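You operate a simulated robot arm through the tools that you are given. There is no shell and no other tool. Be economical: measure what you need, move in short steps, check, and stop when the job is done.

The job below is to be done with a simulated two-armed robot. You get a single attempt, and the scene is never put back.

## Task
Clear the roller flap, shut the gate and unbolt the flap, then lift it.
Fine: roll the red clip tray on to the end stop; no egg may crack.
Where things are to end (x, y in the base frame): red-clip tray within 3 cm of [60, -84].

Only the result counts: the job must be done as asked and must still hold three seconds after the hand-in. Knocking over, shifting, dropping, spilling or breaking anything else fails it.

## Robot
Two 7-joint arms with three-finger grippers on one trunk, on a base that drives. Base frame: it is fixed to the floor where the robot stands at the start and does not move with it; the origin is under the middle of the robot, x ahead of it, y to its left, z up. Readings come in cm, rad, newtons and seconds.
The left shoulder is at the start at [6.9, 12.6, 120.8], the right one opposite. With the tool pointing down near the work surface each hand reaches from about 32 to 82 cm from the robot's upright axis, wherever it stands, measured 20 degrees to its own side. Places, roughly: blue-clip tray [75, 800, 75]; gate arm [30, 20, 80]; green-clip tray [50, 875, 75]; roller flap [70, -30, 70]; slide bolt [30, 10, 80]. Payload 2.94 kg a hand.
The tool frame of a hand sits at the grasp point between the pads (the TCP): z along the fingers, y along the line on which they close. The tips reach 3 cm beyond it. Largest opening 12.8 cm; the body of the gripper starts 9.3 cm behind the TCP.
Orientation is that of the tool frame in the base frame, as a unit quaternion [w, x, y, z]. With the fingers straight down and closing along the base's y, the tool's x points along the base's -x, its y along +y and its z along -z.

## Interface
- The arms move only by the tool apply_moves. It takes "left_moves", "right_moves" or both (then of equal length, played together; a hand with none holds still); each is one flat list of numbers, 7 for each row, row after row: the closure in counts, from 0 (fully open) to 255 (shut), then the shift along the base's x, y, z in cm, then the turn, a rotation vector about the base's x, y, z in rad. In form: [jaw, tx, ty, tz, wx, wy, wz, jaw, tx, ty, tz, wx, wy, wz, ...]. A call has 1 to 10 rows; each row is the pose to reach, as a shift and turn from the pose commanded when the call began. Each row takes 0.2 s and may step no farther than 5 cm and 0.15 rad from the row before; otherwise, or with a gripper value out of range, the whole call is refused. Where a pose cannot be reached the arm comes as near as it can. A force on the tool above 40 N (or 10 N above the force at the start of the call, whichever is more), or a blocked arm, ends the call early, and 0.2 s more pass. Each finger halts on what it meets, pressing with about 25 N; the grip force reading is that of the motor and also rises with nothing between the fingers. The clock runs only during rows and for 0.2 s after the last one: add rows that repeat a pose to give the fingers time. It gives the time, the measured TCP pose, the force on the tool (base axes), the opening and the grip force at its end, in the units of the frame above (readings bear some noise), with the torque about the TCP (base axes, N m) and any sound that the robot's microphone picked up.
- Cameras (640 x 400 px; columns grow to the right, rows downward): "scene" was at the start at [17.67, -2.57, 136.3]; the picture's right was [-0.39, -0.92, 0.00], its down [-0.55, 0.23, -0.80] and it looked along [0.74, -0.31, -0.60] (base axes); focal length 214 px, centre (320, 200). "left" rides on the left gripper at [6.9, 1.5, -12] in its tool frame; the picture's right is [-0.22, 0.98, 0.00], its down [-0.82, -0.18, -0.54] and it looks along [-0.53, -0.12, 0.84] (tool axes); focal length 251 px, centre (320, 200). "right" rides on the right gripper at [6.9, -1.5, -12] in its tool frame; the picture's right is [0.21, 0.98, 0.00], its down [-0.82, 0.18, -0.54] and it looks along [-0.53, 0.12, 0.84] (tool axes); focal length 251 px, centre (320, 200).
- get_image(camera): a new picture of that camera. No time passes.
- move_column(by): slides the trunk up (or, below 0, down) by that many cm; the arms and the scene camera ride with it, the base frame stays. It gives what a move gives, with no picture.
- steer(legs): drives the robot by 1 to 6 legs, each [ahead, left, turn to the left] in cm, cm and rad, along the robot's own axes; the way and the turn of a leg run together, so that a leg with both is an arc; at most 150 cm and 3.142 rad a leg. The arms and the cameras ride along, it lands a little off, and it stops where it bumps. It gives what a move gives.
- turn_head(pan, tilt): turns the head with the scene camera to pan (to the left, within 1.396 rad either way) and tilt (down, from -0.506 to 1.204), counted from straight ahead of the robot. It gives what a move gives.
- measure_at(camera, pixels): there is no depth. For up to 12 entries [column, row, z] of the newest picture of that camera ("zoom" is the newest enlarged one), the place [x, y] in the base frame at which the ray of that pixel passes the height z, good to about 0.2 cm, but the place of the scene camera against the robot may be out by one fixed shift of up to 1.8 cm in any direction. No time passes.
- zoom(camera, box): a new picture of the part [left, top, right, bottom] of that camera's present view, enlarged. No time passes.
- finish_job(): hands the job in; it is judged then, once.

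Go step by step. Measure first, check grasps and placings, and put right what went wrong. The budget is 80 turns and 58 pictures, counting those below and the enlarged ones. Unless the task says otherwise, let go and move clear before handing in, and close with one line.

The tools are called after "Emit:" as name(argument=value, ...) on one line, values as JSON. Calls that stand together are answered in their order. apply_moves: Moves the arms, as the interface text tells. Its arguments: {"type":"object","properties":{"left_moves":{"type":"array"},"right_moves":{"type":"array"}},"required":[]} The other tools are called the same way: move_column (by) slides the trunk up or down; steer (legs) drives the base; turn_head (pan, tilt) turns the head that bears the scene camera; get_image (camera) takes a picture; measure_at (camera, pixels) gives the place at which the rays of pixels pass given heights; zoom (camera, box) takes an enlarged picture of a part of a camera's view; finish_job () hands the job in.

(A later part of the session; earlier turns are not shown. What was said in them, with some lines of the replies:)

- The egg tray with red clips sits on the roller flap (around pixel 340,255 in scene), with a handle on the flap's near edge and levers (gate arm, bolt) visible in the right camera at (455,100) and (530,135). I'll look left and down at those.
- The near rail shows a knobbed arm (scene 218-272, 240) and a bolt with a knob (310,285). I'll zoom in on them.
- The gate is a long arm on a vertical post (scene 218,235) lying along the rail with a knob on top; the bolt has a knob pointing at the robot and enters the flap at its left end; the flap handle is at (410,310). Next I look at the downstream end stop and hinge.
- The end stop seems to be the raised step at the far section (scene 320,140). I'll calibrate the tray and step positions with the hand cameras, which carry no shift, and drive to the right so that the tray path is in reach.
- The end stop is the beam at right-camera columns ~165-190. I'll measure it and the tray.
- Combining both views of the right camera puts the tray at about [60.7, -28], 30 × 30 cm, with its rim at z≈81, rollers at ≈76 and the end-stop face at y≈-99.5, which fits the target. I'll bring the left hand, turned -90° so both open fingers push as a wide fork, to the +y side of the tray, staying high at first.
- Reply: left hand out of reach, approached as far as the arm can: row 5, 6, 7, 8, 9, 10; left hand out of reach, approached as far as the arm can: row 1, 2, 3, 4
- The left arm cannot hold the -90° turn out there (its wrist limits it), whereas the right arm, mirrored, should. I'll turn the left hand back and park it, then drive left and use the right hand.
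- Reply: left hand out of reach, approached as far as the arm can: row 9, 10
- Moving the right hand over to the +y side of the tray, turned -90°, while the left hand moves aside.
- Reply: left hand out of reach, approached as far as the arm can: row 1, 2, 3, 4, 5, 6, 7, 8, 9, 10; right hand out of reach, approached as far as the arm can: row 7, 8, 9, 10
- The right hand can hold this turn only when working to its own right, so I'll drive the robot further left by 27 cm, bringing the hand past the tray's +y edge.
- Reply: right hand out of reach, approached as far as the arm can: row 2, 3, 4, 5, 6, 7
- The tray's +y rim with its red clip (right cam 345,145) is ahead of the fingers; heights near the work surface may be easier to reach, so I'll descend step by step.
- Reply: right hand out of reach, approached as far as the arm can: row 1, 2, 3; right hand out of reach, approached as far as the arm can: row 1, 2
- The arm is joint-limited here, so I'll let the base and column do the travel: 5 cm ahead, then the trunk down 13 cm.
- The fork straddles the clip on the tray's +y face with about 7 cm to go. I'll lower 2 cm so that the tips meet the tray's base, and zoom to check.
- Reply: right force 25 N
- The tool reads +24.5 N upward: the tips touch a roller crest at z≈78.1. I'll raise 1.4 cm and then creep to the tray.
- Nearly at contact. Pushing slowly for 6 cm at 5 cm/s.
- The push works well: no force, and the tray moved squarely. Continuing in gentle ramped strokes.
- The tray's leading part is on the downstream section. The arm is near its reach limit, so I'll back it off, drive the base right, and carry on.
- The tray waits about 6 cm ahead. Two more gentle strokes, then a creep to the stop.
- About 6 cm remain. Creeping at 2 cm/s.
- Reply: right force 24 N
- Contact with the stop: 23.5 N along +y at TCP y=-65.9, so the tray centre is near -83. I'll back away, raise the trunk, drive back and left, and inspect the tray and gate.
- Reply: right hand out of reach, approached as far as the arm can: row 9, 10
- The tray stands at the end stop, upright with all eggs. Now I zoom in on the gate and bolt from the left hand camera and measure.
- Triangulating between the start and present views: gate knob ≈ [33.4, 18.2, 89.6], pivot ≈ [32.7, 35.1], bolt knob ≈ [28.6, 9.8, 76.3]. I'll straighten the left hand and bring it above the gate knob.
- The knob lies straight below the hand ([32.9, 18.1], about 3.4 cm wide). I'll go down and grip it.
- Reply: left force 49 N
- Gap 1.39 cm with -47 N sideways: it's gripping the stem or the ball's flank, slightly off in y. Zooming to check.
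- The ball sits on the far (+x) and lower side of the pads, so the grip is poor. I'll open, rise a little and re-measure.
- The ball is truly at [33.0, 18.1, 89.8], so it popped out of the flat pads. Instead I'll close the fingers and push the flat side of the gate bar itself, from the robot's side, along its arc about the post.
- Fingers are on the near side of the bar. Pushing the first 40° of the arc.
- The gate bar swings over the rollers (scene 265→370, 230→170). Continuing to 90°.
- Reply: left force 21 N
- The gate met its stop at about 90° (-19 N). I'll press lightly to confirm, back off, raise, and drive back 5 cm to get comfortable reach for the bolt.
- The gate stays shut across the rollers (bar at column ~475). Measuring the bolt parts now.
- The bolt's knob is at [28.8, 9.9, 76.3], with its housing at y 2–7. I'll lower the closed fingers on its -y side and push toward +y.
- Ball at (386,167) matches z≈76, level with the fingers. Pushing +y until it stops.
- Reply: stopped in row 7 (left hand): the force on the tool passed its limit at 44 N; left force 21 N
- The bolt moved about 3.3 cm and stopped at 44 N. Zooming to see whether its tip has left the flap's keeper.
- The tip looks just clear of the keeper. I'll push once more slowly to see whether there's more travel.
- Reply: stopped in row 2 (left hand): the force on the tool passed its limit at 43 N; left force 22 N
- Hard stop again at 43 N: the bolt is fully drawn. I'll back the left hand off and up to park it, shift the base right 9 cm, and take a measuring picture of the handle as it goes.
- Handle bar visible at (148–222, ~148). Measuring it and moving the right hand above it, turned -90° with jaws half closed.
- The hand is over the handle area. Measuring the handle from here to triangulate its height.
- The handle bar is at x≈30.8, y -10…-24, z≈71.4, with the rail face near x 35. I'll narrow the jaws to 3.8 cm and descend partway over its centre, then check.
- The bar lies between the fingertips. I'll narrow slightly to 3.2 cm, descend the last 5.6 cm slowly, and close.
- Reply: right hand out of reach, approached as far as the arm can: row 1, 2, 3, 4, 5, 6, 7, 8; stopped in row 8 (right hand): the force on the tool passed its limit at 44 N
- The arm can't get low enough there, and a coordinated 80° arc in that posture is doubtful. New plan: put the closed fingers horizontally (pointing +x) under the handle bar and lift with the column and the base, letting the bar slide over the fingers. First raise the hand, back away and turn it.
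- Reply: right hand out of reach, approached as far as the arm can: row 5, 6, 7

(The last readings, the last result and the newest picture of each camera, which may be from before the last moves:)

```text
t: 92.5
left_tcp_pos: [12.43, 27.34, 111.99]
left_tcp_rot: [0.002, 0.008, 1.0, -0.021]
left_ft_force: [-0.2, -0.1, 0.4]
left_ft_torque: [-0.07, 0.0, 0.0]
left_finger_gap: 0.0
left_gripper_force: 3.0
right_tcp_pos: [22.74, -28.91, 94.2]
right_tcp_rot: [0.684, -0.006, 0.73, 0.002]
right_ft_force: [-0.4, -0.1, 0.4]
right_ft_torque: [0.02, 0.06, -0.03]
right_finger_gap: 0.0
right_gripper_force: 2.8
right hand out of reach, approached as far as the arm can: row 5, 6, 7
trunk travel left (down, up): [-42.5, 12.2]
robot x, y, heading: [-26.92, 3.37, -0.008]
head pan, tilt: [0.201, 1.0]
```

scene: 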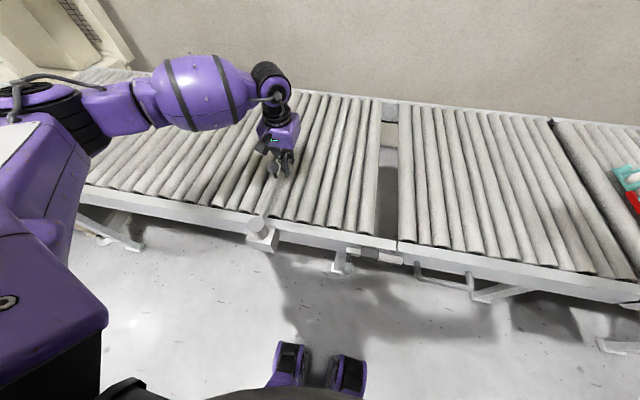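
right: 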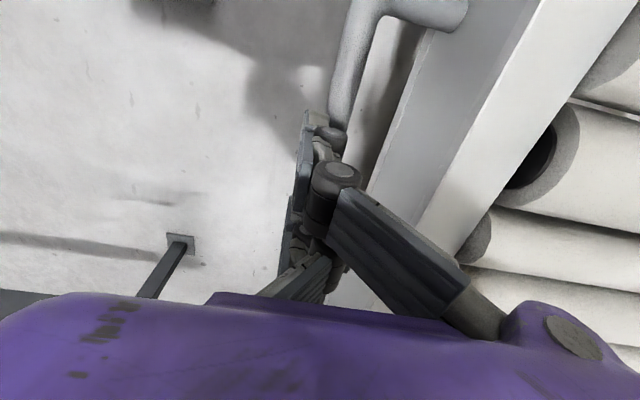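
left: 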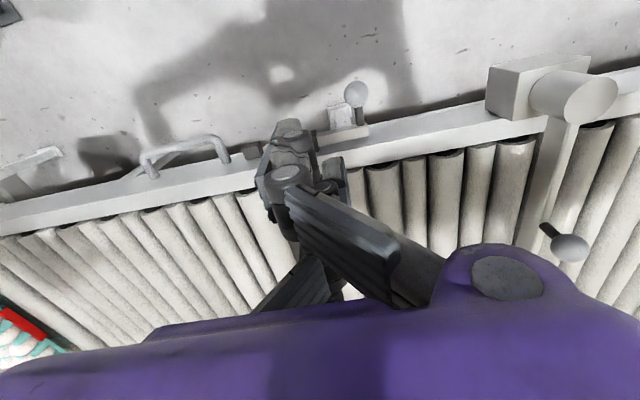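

The fingers now point forward (+x). I'll shift to y -21, lower the trunk 25 cm and look.

Emit:
apply_moves(right_moves=[255, 0, 2.5, 0, 0, -0.04, 0, 255, 0, 5, 0, 0, -0.07, 0, 255, 0, 7.7, 0, 0, -0.07, 0])

Emit:
move_column(by=-25.8)

Emit:
get_image(camera="right")

```text
t: 93.2
left_tcp_pos: [12.64, 27.05, 112.0]
left_tcp_rot: [0.001, 0.008, 1.0, -0.019]
left_ft_force: [1.1, -0.5, 0.4]
left_ft_torque: [0.01, 0.02, 0.0]
left_finger_gap: 0.01
left_gripper_force: 3.1
right_tcp_pos: [22.47, -26.87, 95.43]
right_tcp_rot: [0.706, -0.009, 0.708, 0.015]
right_ft_force: [-0.1, 0.3, -0.2]
right_ft_torque: [0.02, 0.01, -0.01]
right_finger_gap: 0.01
right_gripper_force: 3.1
right hand out of reach, approached as far as the arm can: row 1, 2, 3
trunk travel left (down, up): [-42.5, 12.2]
robot x, y, heading: [-26.16, 3.45, -0.01]
head pan, tilt: [0.201, 1.0]
```

```text
t: 95.9
left_tcp_pos: [12.62, 27.0, 86.34]
left_tcp_rot: [0.002, 0.008, 1.0, -0.019]
left_ft_force: [0.1, -0.3, 0.1]
left_ft_torque: [0.02, -0.01, -0.01]
left_finger_gap: 0.0
left_gripper_force: 3.2
right_tcp_pos: [20.1, -26.88, 59.76]
right_tcp_rot: [0.61, -0.005, 0.792, 0.016]
right_ft_force: [0.1, 0.0, 0.2]
right_ft_torque: [0.01, 0.01, 0.02]
right_finger_gap: 0.0
right_gripper_force: 2.7
trunk travel left (down, up): [-16.7, 38.0]
robot x, y, heading: [-26.68, 3.59, -0.011]
head pan, tilt: [0.201, 1.0]
```

```text
5 pictures are left
```

right: 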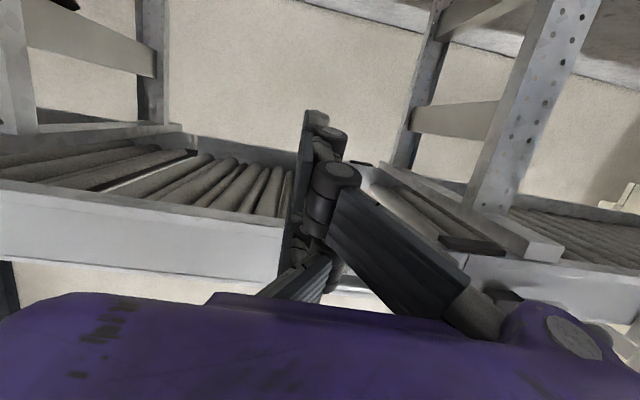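

After the trunk move the hand sits at [20.1, -26.9, 59.8], pitched 15° down. I'll level it, bring it to y -21, z 69 and then slide forward beneath the bar.

Emit:
apply_moves(right_moves=[255, 0, 2, 2, 0, -0.1, 0, 255, 0, 4, 5, 0, -0.2, 0, 255, 0, 5.5, 8, 0, -0.26, 0, 255, 0, 5.5, 9, 0, -0.26, 0])

```text
t: 96.9
left_tcp_pos: [12.57, 27.0, 86.13]
left_tcp_rot: [0.001, 0.008, 1.0, -0.019]
left_ft_force: [-0.1, 0.3, -1.1]
left_ft_torque: [0.02, 0.04, -0.01]
left_finger_gap: 0.0
left_gripper_force: 3.3
right_tcp_pos: [19.98, -26.19, 69.45]
right_tcp_rot: [0.707, -0.007, 0.707, 0.018]
right_ft_force: [0.0, 0.2, -0.4]
right_ft_torque: [0.02, 0.02, 0.05]
right_finger_gap: 0.0
right_gripper_force: 3.4
right hand out of reach, approached as far as the arm can: row 1, 2, 3, 4
trunk travel left (down, up): [-16.7, 38.0]
robot x, y, heading: [-26.56, 3.69, -0.006]
head pan, tilt: [0.201, 1.0]
```

The arm's side reach is limited; the base will supply the rest: 4.5 cm left, then 10.9 cm ahead, with the fingers lowered to z 68.2.

Emit:
apply_moves(right_moves=[255, 0, 0, -1.2, 0, 0, 0])

Emit:
steer(legs=[[0, 4.5, 0], [10.9, 0, 0]])

Emit:
turn_head(pan=-0.35, tilt=0.6)

Emit:
get_image(camera="scene")

```text
t: 97.3
left_tcp_pos: [12.53, 26.94, 86.2]
left_tcp_rot: [0.0, 0.007, 1.0, -0.018]
left_ft_force: [-0.7, 0.3, -0.3]
left_ft_torque: [0.0, 0.01, 0.02]
left_finger_gap: 0.01
left_gripper_force: 3.1
right_tcp_pos: [19.95, -26.55, 68.43]
right_tcp_rot: [0.707, -0.007, 0.707, 0.019]
right_ft_force: [0.5, 0.0, -0.7]
right_ft_torque: [-0.02, -0.02, 0.01]
right_finger_gap: 0.02
right_gripper_force: 2.5
right hand out of reach, approached as far as the arm can: row 1
trunk travel left (down, up): [-16.7, 38.0]
robot x, y, heading: [-26.61, 3.82, -0.007]
head pan, tilt: [0.201, 1.0]
```

```text
t: 99.2
left_tcp_pos: [23.63, 31.4, 86.15]
left_tcp_rot: [0.001, 0.009, 1.0, -0.019]
left_ft_force: [0.7, -1.4, 0.4]
left_ft_torque: [-0.01, -0.01, 0.01]
left_finger_gap: 0.0
left_gripper_force: 3.0
right_tcp_pos: [30.89, -22.21, 68.48]
right_tcp_rot: [0.706, -0.007, 0.708, 0.018]
right_ft_force: [1.3, 0.4, -0.4]
right_ft_torque: [0.0, 0.02, 0.02]
right_finger_gap: 0.0
right_gripper_force: 3.0
trunk travel left (down, up): [-16.7, 38.0]
robot x, y, heading: [-15.17, 8.22, -0.006]
head pan, tilt: [0.201, 1.0]
```

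```text
t: 100.1
left_tcp_pos: [23.66, 31.39, 86.22]
left_tcp_rot: [0.002, 0.01, 1.0, -0.019]
left_ft_force: [0.3, -0.1, 0.0]
left_ft_torque: [-0.03, 0.01, -0.02]
left_finger_gap: 0.01
left_gripper_force: 2.7
right_tcp_pos: [30.89, -22.17, 68.49]
right_tcp_rot: [0.706, -0.008, 0.707, 0.018]
right_ft_force: [0.1, -0.2, 0.5]
right_ft_torque: [0.03, 0.01, -0.02]
right_finger_gap: 0.0
right_gripper_force: 2.4
trunk travel left (down, up): [-16.7, 38.0]
robot x, y, heading: [-15.69, 7.97, -0.011]
head pan, tilt: [-0.351, 0.6]
```

```text
4 pictures are left
```

scene: 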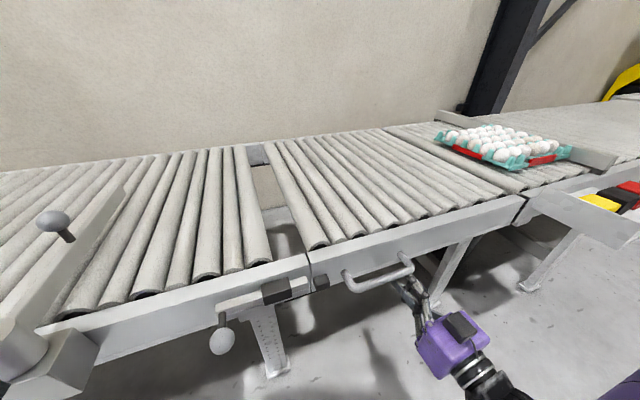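

The fingers are right under the handle (scene 408,285), and the bolt tip is clear of the keeper. Raising the column a first 8 cm.

Emit:
move_column(by=8)

```text
t: 101.3
left_tcp_pos: [23.61, 31.3, 94.18]
left_tcp_rot: [0.001, 0.009, 1.0, -0.019]
left_ft_force: [0.4, 0.1, -0.1]
left_ft_torque: [-0.02, -0.02, -0.03]
left_finger_gap: 0.0
left_gripper_force: 3.0
right_tcp_pos: [30.88, -22.33, 76.39]
right_tcp_rot: [0.706, -0.007, 0.708, 0.02]
right_ft_force: [-2.6, 0.4, -11.8]
right_ft_torque: [0.19, 0.01, -0.06]
right_finger_gap: 0.0
right_gripper_force: 3.6
trunk travel left (down, up): [-24.7, 30.0]
robot x, y, heading: [-15.97, 8.21, -0.01]
head pan, tilt: [-0.351, 0.6]
```

About 12 N on the fingers; the flap is rising. Continuing 20 cm.

Emit:
move_column(by=12)

Emit:
move_column(by=9)

Emit:
get_image(camera="scene")

```text
t: 102.8
left_tcp_pos: [23.63, 31.34, 106.16]
left_tcp_rot: [0.001, 0.009, 1.0, -0.019]
left_ft_force: [0.1, 0.8, 0.3]
left_ft_torque: [0.01, -0.02, -0.01]
left_finger_gap: 0.0
left_gripper_force: 3.1
right_tcp_pos: [30.87, -22.16, 88.5]
right_tcp_rot: [0.707, -0.008, 0.707, 0.02]
right_ft_force: [0.1, 4.5, -4.4]
right_ft_torque: [-0.09, 0.01, -0.01]
right_finger_gap: 0.02
right_gripper_force: 2.9
trunk travel left (down, up): [-36.7, 18.0]
robot x, y, heading: [-15.79, 8.27, -0.005]
head pan, tilt: [-0.351, 0.6]
```

```text
t: 104.0
left_tcp_pos: [23.58, 31.31, 115.25]
left_tcp_rot: [0.001, 0.009, 1.0, -0.019]
left_ft_force: [0.5, 0.0, 0.7]
left_ft_torque: [0.0, -0.06, 0.01]
left_finger_gap: 0.02
left_gripper_force: 2.9
right_tcp_pos: [30.77, -22.21, 97.53]
right_tcp_rot: [0.707, -0.006, 0.707, 0.02]
right_ft_force: [0.0, 2.9, -3.1]
right_ft_torque: [-0.07, -0.03, -0.01]
right_finger_gap: 0.0
right_gripper_force: 2.7
trunk travel left (down, up): [-45.7, 9.0]
robot x, y, heading: [-15.77, 8.17, -0.005]
head pan, tilt: [-0.351, 0.6]
```

```text
3 pictures are left
```

scene: 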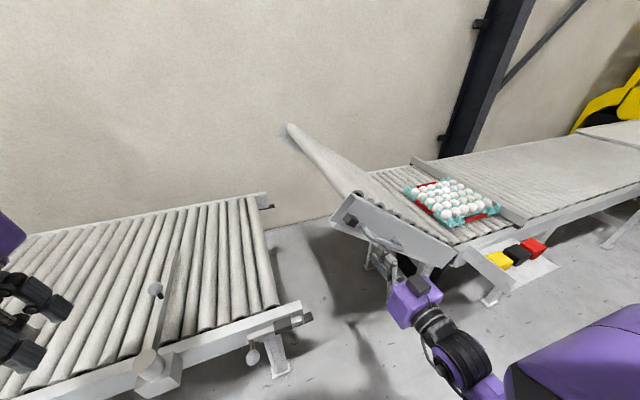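

The flap is up about 34° with only ~4 N, and the tray is undisturbed. Now the arm follows the arc to 65°.

Emit:
apply_moves(right_moves=[255, 0, -1.2, 2, 0, 0, 0, 255, 0, -2.5, 4, 0, 0, 0, 255, 0, -3.7, 5.9, 0, 0, 0, 255, 0, -5, 7.7, 0, 0, 0, 255, 0, -6.8, 9.9, 0, 0, 0, 255, 0, -8.7, 12, 0, 0, 0, 255, 0, -10.7, 14, 0, 0, 0, 255, 0, -12.9, 15.8, 0, 0, 0, 255, 0, -15.1, 17.6, 0, 0, 0, 255, 0, -17.4, 19.2, 0, 0, 0])

```text
t: 106.2
left_tcp_pos: [23.54, 31.34, 115.3]
left_tcp_rot: [0.002, 0.009, 1.0, -0.019]
left_ft_force: [1.0, -0.4, -0.6]
left_ft_torque: [0.0, 0.0, 0.01]
left_finger_gap: 0.01
left_gripper_force: 2.9
right_tcp_pos: [30.8, -39.7, 116.79]
right_tcp_rot: [0.706, -0.008, 0.708, 0.021]
right_ft_force: [-0.6, -0.3, 1.1]
right_ft_torque: [-0.01, 0.01, 0.01]
right_finger_gap: 0.02
right_gripper_force: 3.3
trunk travel left (down, up): [-45.7, 9.0]
robot x, y, heading: [-15.57, 7.93, -0.011]
head pan, tilt: [-0.351, 0.6]
```

The arm followed the arc, but the force is now zero; I look to see where the flap is.

Emit:
get_image(camera="scene")

```text
2 pictures are left
```

scene: 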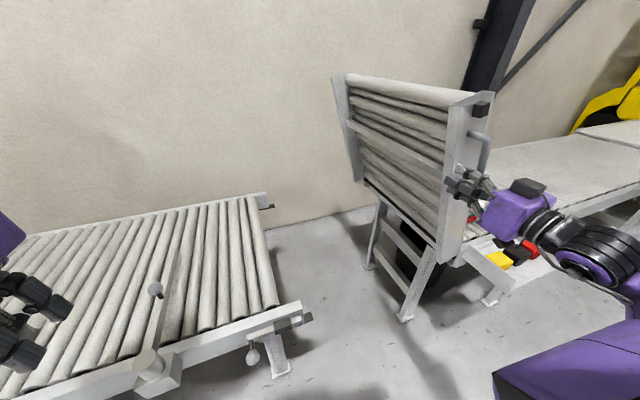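

The flap stands nearly upright, ahead of the hand (handle at 485,150). I'll measure its lean from the rail top and handle.

Emit:
measure_at(camera="scene", pixels=[[488, 140, 130], [488, 140, 126], [480, 172, 120], [480, 172, 116], [475, 100, 140], [475, 100, 136], [448, 262, 80], [448, 262, 76]])

```text
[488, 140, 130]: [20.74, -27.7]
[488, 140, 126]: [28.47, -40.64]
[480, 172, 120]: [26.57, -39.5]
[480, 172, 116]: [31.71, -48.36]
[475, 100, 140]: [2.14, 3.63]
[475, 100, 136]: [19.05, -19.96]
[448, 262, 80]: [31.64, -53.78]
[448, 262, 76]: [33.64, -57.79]
```

The flap is at roughly 70°, just ahead of the fingers. I'll follow slowly to about 80° and watch the force.

Emit:
apply_moves(right_moves=[255, 0, -1.4, 0.9, 0, 0, 0, 255, 0, -2.9, 1.7, 0, 0, 0, 255, 0, -4.4, 2.5, 0, 0, 0, 255, 0, -5.9, 3.3, 0, 0, 0, 255, 0, -7.4, 4, 0, 0, 0])

Emit:
apply_moves(right_moves=[255, 0, -0.8, 0.3, 0, 0, 0, 255, 0, -1.6, 0.6, 0, 0, 0, 255, 0, -2.4, 0.9, 0, 0, 0, 255, 0, -3.2, 1.2, 0, 0, 0])

```text
t: 107.5
left_tcp_pos: [23.52, 31.34, 115.33]
left_tcp_rot: [0.002, 0.009, 1.0, -0.02]
left_ft_force: [0.3, -0.8, -0.4]
left_ft_torque: [0.02, 0.01, 0.02]
left_finger_gap: 0.0
left_gripper_force: 2.7
right_tcp_pos: [30.78, -46.96, 120.73]
right_tcp_rot: [0.706, -0.008, 0.708, 0.021]
right_ft_force: [-0.5, -0.3, 0.8]
right_ft_torque: [-0.04, 0.01, -0.01]
right_finger_gap: 0.01
right_gripper_force: 2.5
trunk travel left (down, up): [-45.7, 9.0]
robot x, y, heading: [-15.8, 7.84, -0.007]
head pan, tilt: [-0.351, 0.6]
```

```text
t: 108.5
left_tcp_pos: [23.46, 31.67, 115.24]
left_tcp_rot: [0.001, 0.008, 1.0, -0.021]
left_ft_force: [0.1, 0.8, -1.0]
left_ft_torque: [0.01, -0.03, 0.0]
left_finger_gap: 0.0
left_gripper_force: 2.9
right_tcp_pos: [31.0, -49.44, 121.95]
right_tcp_rot: [0.705, -0.013, 0.708, 0.024]
right_ft_force: [-8.6, 28.3, -14.3]
right_ft_torque: [-0.9, -0.23, -0.09]
right_finger_gap: 0.01
right_gripper_force: 10.4
trunk travel left (down, up): [-45.7, 9.0]
robot x, y, heading: [-15.58, 8.0, -0.013]
head pan, tilt: [-0.351, 0.6]
```

Hard resistance (28 N) at about 77°: the flap has reached its own upper stop and held there unsupported. I'll back the hand away and check that everything stays.

Emit:
apply_moves(right_moves=[255, 0, 2, -0.5, 0, 0, 0, 255, 0, 5, -1, 0, 0, 0, 255, -3, 8, -1, 0, 0, 0, 255, -7, 9, -1, 0, 0, 0, 255, -11, 9, -1, 0, 0, 0])

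Emit:
steer(legs=[[-15, 0, 0]])

Emit:
turn_head(pan=-0.5, tilt=0.5)

Emit:
get_image(camera="scene")

```text
t: 109.7
left_tcp_pos: [23.47, 31.35, 115.28]
left_tcp_rot: [0.001, 0.009, 1.0, -0.019]
left_ft_force: [-0.1, 0.2, -0.5]
left_ft_torque: [0.0, -0.02, 0.0]
left_finger_gap: 0.02
left_gripper_force: 2.7
right_tcp_pos: [19.92, -41.12, 120.87]
right_tcp_rot: [0.706, -0.008, 0.707, 0.02]
right_ft_force: [-0.6, 1.2, 0.0]
right_ft_torque: [0.04, 0.03, -0.03]
right_finger_gap: 0.02
right_gripper_force: 3.5
trunk travel left (down, up): [-45.7, 9.0]
robot x, y, heading: [-15.58, 8.08, -0.009]
head pan, tilt: [-0.351, 0.6]
```

```text
t: 111.0
left_tcp_pos: [8.68, 31.43, 115.2]
left_tcp_rot: [0.001, 0.008, 1.0, -0.019]
left_ft_force: [-0.5, -0.5, 0.2]
left_ft_torque: [-0.01, 0.01, -0.01]
left_finger_gap: 0.0
left_gripper_force: 2.8
right_tcp_pos: [5.3, -41.08, 120.85]
right_tcp_rot: [0.706, -0.007, 0.708, 0.021]
right_ft_force: [-0.6, -0.5, -0.1]
right_ft_torque: [-0.03, 0.01, 0.01]
right_finger_gap: 0.0
right_gripper_force: 2.6
trunk travel left (down, up): [-45.7, 9.0]
robot x, y, heading: [-30.43, 7.84, -0.004]
head pan, tilt: [-0.351, 0.6]
```

```text
t: 111.7
left_tcp_pos: [8.58, 31.46, 115.2]
left_tcp_rot: [0.002, 0.008, 1.0, -0.02]
left_ft_force: [0.8, -0.4, -0.4]
left_ft_torque: [0.01, -0.02, 0.02]
left_finger_gap: 0.0
left_gripper_force: 3.4
right_tcp_pos: [5.11, -41.08, 120.84]
right_tcp_rot: [0.706, -0.008, 0.708, 0.021]
right_ft_force: [0.4, -0.5, -0.9]
right_ft_torque: [0.01, 0.01, -0.01]
right_finger_gap: 0.0
right_gripper_force: 2.9
trunk travel left (down, up): [-45.7, 9.0]
robot x, y, heading: [-30.47, 8.32, -0.009]
head pan, tilt: [-0.499, 0.499]
```

```text
1 pictures are left
```

scene: 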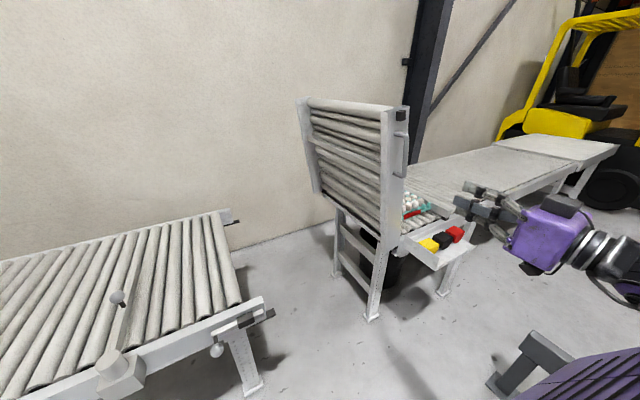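

The flap stands by itself, the gate is shut across the rollers, and the bolt is drawn. One last zoom checks the tray and eggs behind the flap.

Emit:
zoom(camera="scene", box=[360, 150, 480, 260])

```text
3.64 times, centred on (420, 205) of scene
```

zoom: 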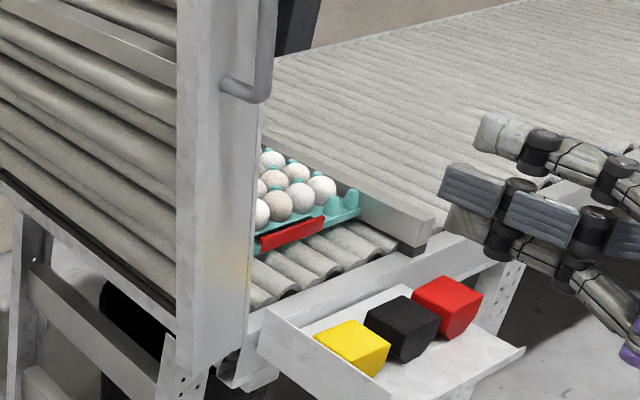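

The tray's corner (360,210) sits at the end-stop beam with the eggs whole, and both hands are clear, so I'm handing in.

Emit:
finish_job()

```text
The job is handed in.
```

The job is handed in. The red-clip tray is at the end stop, at about [60, -83], and none of the eggs I could see are cracked; the flap hides part of the tray. The gate is shut, the bolt is drawn, and the flap is lifted against its upper stop and stays up on its own.
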